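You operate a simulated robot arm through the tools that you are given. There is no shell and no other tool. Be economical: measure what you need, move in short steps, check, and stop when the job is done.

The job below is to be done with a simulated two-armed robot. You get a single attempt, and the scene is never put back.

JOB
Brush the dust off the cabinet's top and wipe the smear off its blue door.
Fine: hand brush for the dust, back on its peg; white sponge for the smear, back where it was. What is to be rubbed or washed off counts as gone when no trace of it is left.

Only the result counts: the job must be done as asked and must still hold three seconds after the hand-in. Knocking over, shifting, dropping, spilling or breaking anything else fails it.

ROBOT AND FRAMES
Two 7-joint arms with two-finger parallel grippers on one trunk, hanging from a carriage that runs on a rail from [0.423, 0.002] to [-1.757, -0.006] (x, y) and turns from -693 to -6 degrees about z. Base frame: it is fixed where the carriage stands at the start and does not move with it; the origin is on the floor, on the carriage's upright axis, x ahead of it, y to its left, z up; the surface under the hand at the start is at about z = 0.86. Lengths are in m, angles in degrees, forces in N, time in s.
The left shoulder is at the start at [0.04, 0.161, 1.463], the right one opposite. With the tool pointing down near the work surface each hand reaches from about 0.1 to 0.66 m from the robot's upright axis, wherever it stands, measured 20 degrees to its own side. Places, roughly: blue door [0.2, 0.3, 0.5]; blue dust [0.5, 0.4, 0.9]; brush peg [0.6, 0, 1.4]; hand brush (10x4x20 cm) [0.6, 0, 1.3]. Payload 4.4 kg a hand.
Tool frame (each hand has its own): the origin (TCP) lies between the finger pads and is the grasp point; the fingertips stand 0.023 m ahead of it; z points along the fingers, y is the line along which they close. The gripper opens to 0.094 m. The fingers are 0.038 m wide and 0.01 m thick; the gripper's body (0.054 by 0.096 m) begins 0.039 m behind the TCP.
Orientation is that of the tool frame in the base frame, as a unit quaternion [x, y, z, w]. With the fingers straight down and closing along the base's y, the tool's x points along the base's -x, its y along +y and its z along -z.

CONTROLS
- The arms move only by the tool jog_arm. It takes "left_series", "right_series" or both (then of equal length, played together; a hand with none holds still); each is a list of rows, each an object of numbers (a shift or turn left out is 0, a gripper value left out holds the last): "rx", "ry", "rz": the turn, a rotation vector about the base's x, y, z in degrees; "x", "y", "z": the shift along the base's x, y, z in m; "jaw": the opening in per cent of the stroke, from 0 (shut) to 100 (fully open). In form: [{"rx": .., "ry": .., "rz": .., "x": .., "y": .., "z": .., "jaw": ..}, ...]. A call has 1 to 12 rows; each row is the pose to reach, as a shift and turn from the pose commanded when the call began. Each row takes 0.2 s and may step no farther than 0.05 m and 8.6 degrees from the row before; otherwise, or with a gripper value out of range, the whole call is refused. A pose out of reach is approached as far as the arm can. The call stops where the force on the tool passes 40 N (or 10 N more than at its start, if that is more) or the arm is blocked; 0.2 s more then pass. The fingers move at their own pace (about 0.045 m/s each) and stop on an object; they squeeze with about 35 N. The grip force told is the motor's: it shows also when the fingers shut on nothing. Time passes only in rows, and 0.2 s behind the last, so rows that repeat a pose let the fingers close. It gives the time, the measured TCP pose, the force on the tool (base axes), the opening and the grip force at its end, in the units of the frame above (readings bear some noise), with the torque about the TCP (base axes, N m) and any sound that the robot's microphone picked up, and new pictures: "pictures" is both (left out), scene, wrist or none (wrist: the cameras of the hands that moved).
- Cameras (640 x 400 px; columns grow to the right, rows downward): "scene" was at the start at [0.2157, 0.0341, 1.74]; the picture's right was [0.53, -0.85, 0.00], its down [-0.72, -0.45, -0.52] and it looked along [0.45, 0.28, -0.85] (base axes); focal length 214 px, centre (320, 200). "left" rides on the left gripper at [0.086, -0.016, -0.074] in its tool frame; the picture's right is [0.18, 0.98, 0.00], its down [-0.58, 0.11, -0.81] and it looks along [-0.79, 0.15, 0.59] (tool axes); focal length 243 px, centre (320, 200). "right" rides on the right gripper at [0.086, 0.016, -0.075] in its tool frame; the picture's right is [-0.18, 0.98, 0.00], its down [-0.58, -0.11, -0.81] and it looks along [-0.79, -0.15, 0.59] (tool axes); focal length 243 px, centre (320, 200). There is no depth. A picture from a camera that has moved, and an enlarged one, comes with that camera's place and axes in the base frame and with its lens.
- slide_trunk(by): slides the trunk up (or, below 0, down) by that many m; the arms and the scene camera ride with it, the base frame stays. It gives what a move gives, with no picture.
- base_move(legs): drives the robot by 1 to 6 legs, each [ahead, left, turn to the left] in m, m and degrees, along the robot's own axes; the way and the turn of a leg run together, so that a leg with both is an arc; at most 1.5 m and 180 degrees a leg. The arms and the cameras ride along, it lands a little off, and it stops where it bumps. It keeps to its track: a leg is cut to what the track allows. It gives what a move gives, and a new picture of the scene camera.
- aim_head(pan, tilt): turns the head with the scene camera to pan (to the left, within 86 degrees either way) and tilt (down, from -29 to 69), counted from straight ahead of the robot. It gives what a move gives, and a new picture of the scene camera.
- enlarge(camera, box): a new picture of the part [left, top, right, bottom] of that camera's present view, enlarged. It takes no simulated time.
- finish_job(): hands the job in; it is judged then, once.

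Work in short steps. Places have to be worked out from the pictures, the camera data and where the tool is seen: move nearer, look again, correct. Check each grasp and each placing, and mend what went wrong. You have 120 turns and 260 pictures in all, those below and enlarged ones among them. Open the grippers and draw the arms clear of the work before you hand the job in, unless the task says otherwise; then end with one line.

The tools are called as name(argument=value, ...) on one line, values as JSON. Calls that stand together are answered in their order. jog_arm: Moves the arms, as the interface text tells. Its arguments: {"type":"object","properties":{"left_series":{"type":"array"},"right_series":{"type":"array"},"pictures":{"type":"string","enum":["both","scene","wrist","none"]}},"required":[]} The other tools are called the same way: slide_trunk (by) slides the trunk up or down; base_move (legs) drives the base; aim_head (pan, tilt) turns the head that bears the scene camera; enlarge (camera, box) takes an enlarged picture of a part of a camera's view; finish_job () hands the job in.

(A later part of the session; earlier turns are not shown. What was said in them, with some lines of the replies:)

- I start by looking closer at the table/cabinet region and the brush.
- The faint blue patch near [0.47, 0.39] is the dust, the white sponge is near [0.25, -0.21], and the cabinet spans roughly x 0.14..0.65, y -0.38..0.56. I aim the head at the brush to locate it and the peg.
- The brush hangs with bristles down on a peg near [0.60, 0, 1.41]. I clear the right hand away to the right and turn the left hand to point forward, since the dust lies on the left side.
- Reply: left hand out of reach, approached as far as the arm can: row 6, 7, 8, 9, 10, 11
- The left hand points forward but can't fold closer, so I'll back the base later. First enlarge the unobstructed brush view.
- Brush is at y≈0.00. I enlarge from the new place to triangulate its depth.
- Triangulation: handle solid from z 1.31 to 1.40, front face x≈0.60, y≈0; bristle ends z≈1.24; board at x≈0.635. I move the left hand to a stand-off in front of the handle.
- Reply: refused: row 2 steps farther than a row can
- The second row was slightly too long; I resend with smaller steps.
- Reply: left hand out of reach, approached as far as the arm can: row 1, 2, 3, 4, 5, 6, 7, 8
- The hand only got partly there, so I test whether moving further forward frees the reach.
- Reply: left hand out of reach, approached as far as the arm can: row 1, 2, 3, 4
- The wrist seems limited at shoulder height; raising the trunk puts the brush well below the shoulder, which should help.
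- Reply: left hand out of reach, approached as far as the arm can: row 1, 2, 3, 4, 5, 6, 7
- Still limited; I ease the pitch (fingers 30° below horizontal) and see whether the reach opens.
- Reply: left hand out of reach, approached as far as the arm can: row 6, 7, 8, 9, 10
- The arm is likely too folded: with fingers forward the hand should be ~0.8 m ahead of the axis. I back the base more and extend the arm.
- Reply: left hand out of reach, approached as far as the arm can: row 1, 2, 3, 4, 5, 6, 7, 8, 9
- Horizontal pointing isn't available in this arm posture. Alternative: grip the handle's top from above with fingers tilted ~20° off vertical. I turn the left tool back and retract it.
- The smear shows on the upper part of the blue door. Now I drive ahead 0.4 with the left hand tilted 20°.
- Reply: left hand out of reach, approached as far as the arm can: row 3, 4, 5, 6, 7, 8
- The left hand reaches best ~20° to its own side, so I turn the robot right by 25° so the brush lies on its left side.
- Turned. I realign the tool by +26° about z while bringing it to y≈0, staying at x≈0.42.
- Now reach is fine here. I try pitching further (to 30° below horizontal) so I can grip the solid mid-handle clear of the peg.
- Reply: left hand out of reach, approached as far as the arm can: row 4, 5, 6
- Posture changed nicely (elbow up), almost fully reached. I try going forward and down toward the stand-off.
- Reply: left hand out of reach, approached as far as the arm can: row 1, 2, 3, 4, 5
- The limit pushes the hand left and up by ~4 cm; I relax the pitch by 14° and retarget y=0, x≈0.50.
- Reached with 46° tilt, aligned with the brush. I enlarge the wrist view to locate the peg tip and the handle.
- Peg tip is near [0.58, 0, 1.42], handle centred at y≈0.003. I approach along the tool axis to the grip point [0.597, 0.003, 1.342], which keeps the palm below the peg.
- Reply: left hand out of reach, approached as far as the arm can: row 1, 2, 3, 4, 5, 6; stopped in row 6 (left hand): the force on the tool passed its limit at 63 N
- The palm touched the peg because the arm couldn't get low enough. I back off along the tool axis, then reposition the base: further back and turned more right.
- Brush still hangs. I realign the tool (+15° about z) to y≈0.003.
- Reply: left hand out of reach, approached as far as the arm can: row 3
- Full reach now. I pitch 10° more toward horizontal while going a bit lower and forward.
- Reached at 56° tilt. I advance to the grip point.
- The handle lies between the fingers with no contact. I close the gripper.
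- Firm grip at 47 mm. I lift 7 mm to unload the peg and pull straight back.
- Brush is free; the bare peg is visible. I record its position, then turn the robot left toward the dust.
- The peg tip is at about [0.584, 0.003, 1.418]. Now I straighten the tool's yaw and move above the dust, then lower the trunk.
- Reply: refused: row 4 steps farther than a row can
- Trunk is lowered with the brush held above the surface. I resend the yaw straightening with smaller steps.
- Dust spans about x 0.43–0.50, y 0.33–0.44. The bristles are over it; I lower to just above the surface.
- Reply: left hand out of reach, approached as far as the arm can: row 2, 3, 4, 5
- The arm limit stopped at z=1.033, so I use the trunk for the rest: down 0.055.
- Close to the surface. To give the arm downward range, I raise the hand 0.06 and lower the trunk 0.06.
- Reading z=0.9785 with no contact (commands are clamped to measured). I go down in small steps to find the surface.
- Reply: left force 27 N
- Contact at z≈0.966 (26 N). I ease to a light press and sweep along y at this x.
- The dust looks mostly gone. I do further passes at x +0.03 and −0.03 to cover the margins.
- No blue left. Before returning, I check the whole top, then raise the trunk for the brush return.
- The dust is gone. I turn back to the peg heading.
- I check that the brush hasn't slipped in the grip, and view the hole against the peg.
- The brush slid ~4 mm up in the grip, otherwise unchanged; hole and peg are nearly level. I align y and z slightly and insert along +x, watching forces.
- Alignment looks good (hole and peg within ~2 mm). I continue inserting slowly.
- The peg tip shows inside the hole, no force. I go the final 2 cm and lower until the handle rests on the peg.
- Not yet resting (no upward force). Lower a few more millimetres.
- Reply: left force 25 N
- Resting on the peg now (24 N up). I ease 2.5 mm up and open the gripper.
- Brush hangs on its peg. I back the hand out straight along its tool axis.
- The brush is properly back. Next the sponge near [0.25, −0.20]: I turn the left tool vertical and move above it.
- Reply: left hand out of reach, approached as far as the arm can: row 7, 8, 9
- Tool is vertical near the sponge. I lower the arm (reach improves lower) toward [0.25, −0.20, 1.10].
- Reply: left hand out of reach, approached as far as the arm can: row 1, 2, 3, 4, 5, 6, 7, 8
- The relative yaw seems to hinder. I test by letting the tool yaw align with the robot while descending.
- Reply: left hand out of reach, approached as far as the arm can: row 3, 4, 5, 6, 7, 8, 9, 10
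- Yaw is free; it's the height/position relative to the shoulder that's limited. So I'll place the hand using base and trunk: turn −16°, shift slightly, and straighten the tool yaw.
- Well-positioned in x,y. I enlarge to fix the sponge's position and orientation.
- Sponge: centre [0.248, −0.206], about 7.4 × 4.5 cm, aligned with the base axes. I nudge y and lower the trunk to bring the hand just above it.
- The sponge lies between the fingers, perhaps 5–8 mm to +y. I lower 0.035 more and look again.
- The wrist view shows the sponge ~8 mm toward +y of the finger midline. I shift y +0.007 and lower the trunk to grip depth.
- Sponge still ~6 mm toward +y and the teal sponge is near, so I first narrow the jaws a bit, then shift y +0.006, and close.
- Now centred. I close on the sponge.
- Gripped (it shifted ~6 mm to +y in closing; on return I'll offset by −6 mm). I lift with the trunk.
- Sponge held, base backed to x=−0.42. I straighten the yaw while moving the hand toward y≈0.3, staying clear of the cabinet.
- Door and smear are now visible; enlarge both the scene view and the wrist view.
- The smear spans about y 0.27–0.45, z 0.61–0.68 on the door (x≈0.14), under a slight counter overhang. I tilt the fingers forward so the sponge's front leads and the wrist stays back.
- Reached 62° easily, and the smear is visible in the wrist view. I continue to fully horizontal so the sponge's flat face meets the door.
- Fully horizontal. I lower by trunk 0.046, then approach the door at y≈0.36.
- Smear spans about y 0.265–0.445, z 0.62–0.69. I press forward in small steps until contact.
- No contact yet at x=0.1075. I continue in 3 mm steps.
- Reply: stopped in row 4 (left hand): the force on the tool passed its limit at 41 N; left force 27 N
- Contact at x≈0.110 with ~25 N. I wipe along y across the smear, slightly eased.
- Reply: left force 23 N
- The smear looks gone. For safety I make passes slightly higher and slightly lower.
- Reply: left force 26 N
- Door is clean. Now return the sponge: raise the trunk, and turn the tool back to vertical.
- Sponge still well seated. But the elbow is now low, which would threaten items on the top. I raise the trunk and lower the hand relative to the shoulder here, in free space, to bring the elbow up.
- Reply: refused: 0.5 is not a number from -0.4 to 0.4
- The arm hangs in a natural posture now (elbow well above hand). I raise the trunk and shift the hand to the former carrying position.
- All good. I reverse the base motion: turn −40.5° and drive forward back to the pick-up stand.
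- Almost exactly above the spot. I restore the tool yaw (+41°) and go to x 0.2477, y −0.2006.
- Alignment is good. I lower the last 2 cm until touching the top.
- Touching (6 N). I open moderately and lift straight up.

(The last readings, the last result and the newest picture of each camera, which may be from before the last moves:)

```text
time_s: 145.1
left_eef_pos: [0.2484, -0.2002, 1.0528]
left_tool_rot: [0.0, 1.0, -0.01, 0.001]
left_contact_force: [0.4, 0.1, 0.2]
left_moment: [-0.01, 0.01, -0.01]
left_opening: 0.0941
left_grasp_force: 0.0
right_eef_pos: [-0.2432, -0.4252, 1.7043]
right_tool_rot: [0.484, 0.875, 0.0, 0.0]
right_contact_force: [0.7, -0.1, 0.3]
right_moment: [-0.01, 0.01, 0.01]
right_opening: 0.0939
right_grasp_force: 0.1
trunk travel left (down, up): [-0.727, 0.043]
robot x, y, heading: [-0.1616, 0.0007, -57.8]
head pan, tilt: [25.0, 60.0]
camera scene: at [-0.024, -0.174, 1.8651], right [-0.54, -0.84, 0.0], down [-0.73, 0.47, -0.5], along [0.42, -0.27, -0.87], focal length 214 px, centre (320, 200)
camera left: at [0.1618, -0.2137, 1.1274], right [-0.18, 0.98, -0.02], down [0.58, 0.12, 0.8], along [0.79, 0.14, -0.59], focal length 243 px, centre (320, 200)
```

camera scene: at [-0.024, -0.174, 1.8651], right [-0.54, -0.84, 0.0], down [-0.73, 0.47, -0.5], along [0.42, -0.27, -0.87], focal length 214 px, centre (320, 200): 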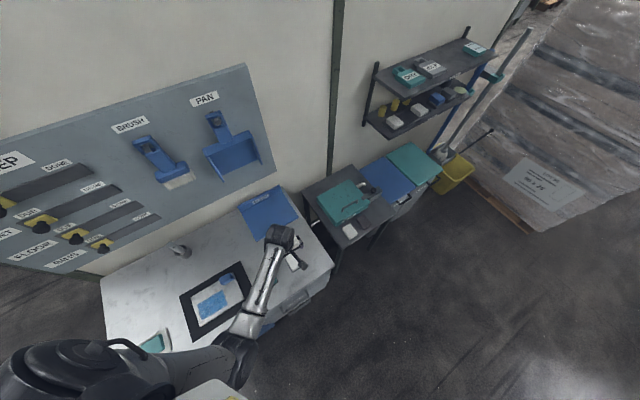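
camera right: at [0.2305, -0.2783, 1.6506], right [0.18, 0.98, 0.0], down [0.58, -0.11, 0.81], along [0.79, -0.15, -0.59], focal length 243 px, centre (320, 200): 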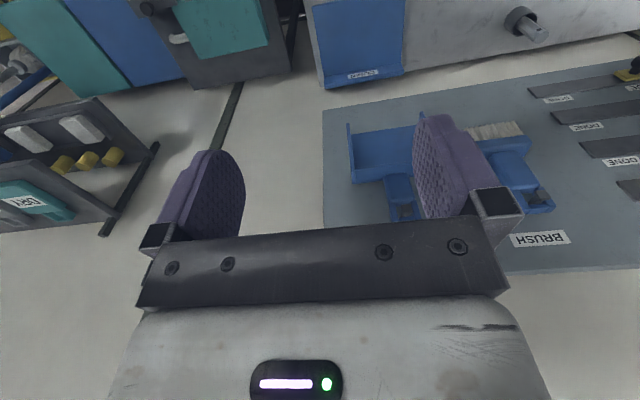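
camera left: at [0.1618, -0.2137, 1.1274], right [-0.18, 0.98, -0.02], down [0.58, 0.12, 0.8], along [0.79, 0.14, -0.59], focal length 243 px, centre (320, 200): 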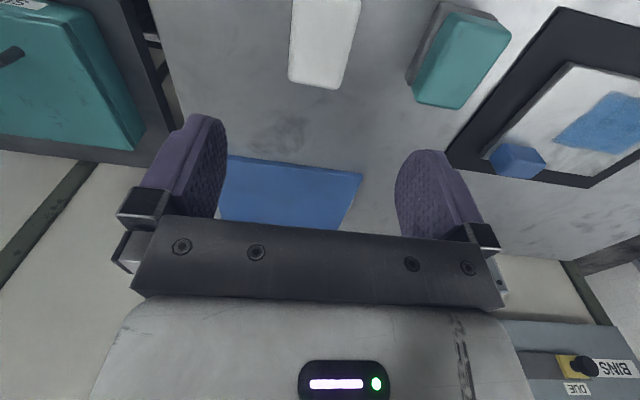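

Sponge released. I raise the hand, back off the base, and take a verifying look.

jog_arm(left_series=[{"z": 0.05}, {"z": 0.1}, {"z": 0.15}], pictures="none")

base_move(legs=[[-0.14, -0.22, 0], [0, 0, 50]])

aim_head(pan=8, tilt=45)

enlarge(camera="scene", box=[180, 120, 420, 370])

```text
time_s: 146.1
left_eef_pos: [0.3039, -0.1559, 1.2028]
left_tool_rot: [-0.01, 0.997, 0.043, 0.067]
left_contact_force: [-0.4, -0.1, -0.3]
left_moment: [-0.03, 0.0, 0.03]
left_opening: 0.094
left_grasp_force: 0.1
right_eef_pos: [-0.2451, -0.4246, 1.7019]
right_tool_rot: [0.483, 0.876, 0.0, -0.001]
right_contact_force: [0.3, 0.1, 0.8]
right_moment: [-0.02, 0.0, -0.01]
right_opening: 0.0941
right_grasp_force: 0.0
trunk travel left (down, up): [-0.727, 0.043]
robot x, y, heading: [-0.1599, -0.0023, -57.7]
head pan, tilt: [25.0, 60.0]
stopped in row 3 (left hand): the arm was blocked; the commanded pose is now the measured one
```

```text
time_s: 150.2
left_eef_pos: [-0.0051, 0.2528, 1.2029]
left_tool_rot: [-0.428, 0.9, 0.067, 0.042]
left_contact_force: [0.3, 0.8, -0.4]
left_moment: [0.03, 0.03, -0.01]
left_opening: 0.094
left_grasp_force: 0.1
right_eef_pos: [-0.1549, -0.3378, 1.7036]
right_tool_rot: [0.069, 0.998, 0.0, 0.0]
right_contact_force: [-0.9, 0.4, -0.3]
right_moment: [-0.03, 0.01, -0.02]
right_opening: 0.0942
right_grasp_force: 0.1
trunk travel left (down, up): [-0.727, 0.043]
robot x, y, heading: [-0.4294, -0.0009, -8.2]
head pan, tilt: [25.0, 60.0]
camera scene: at [-0.2061, -0.0064, 1.8651], right [0.29, -0.96, 0.0], down [-0.83, -0.25, -0.5], along [0.48, 0.15, -0.87], focal length 214 px, centre (320, 200)
```

scene: 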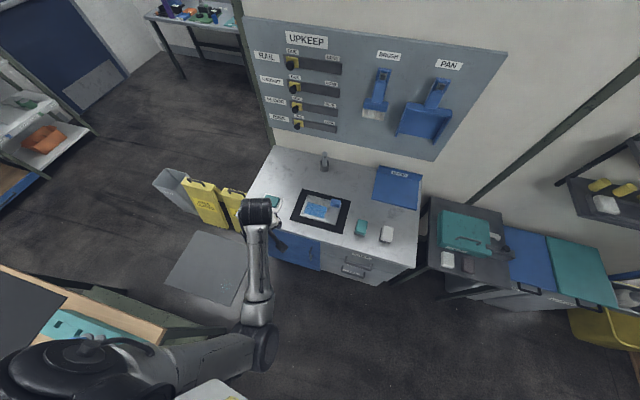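

```text
time_s: 151.0
left_eef_pos: [-0.0056, 0.2536, 1.2036]
left_tool_rot: [-0.428, 0.9, 0.067, 0.043]
left_contact_force: [-0.2, -0.1, 0.1]
left_moment: [-0.01, -0.01, 0.0]
left_opening: 0.0939
left_grasp_force: 0.1
right_eef_pos: [-0.1539, -0.3378, 1.702]
right_tool_rot: [0.07, 0.998, 0.0, 0.0]
right_contact_force: [0.1, -0.2, -0.3]
right_moment: [0.02, 0.0, 0.0]
right_opening: 0.0941
right_grasp_force: 0.0
trunk travel left (down, up): [-0.727, 0.043]
robot x, y, heading: [-0.4286, 0.0006, -8.5]
head pan, tilt: [8.0, 45.0]
camera scene: at [-0.1886, -0.0259, 1.8846], right [0.0, -1.0, 0.0], down [-0.71, 0.0, -0.71], along [0.71, 0.0, -0.71], focal length 214 px, centre (320, 200)
```

scene: 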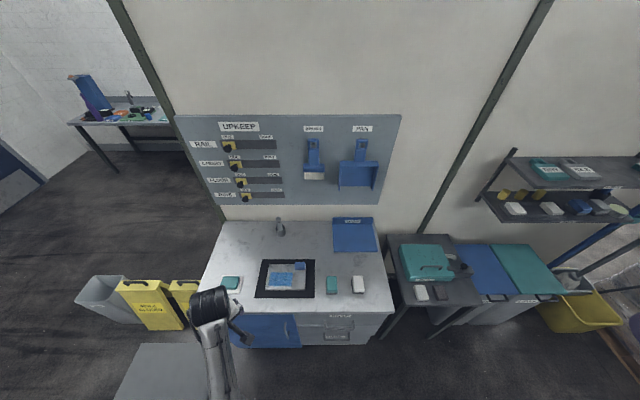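

```text
1.60 times, centred on (300, 245) of scene
camera zoom: at [-0.1886, -0.0259, 1.8846], right [0.0, -1.0, 0.0], down [-0.71, 0.0, -0.71], along [0.71, 0.0, -0.71], focal length 343 px, centre (352, 128)
```

zoom: 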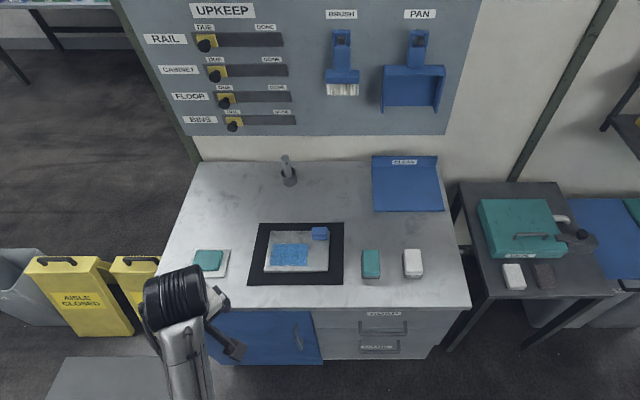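

Everything looks in place: brush on peg, white sponge at [0.246, −0.202] as before. I check the dust and door spots closely once more.

enlarge(camera="scene", box=[215, 215, 295, 265])

enlarge(camera="scene", box=[220, 300, 320, 360])

aim_head(pan=70, tilt=50)

```text
8.00 times, centred on (255, 240) of scene
camera zoom: at [-0.1886, -0.0259, 1.8846], right [0.0, -1.0, 0.0], down [-0.71, 0.0, -0.71], along [0.71, 0.0, -0.71], focal length 1716 px, centre (840, -120)
```

zoom: 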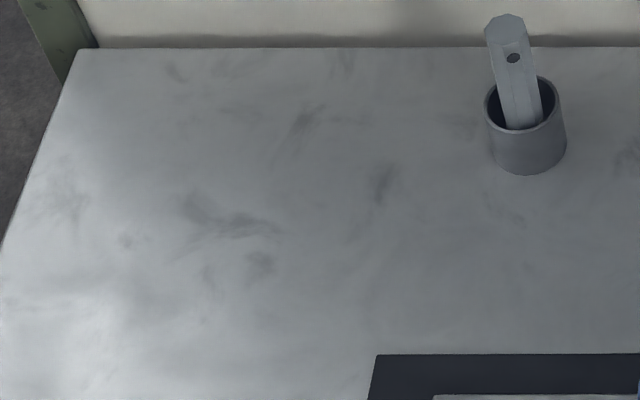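

```text
6.40 times, centred on (270, 330) of scene
camera zoom: at [-0.1886, -0.0259, 1.8846], right [0.0, -1.0, 0.0], down [-0.71, 0.0, -0.71], along [0.71, 0.0, -0.71], focal length 1373 px, centre (640, -632)
```

zoom: 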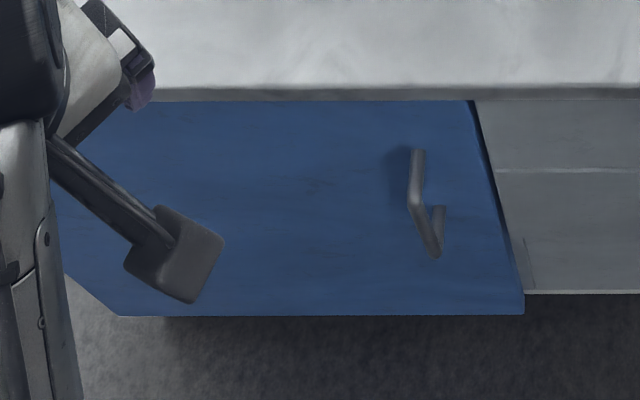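

```text
time_s: 152.3
left_eef_pos: [-0.0061, 0.2535, 1.204]
left_tool_rot: [-0.428, 0.901, 0.067, 0.042]
left_contact_force: [0.0, -0.1, 0.2]
left_moment: [0.01, 0.04, 0.04]
left_opening: 0.0941
left_grasp_force: 0.0
right_eef_pos: [-0.1543, -0.3379, 1.7026]
right_tool_rot: [0.07, 0.998, 0.0, -0.001]
right_contact_force: [0.4, 0.5, 0.3]
right_moment: [0.01, 0.01, -0.03]
right_opening: 0.0941
right_grasp_force: 0.2
trunk travel left (down, up): [-0.727, 0.043]
robot x, y, heading: [-0.4253, -0.0024, -8.0]
head pan, tilt: [70.0, 50.0]
camera scene: at [-0.2336, 0.042, 1.8777], right [0.88, -0.47, 0.0], down [-0.36, -0.68, -0.64], along [0.3, 0.57, -0.77], focal length 214 px, centre (320, 200)
```

scene: 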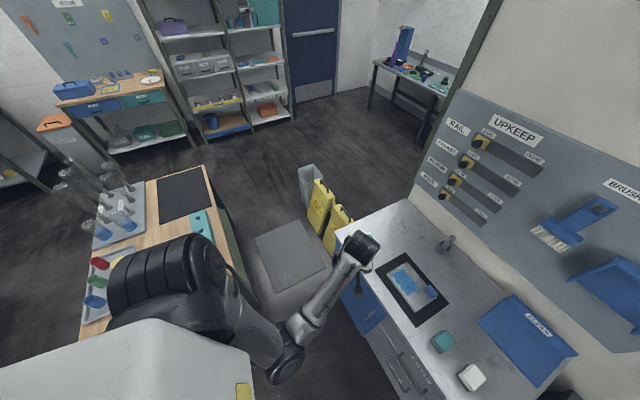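

Top and door are clean, the brush is on its peg, the sponge is back at its spot and the rest looks undisturbed. Both grippers are open and clear, so I hand in.

finish_job()

```text
The job is handed in.
```

I brushed the dust off the cabinet's top and hung the brush back on its peg. I wiped the smear off the blue door and put the white sponge back where it was. In close-up views before the hand-in, no trace of either showed and nothing else looked moved.
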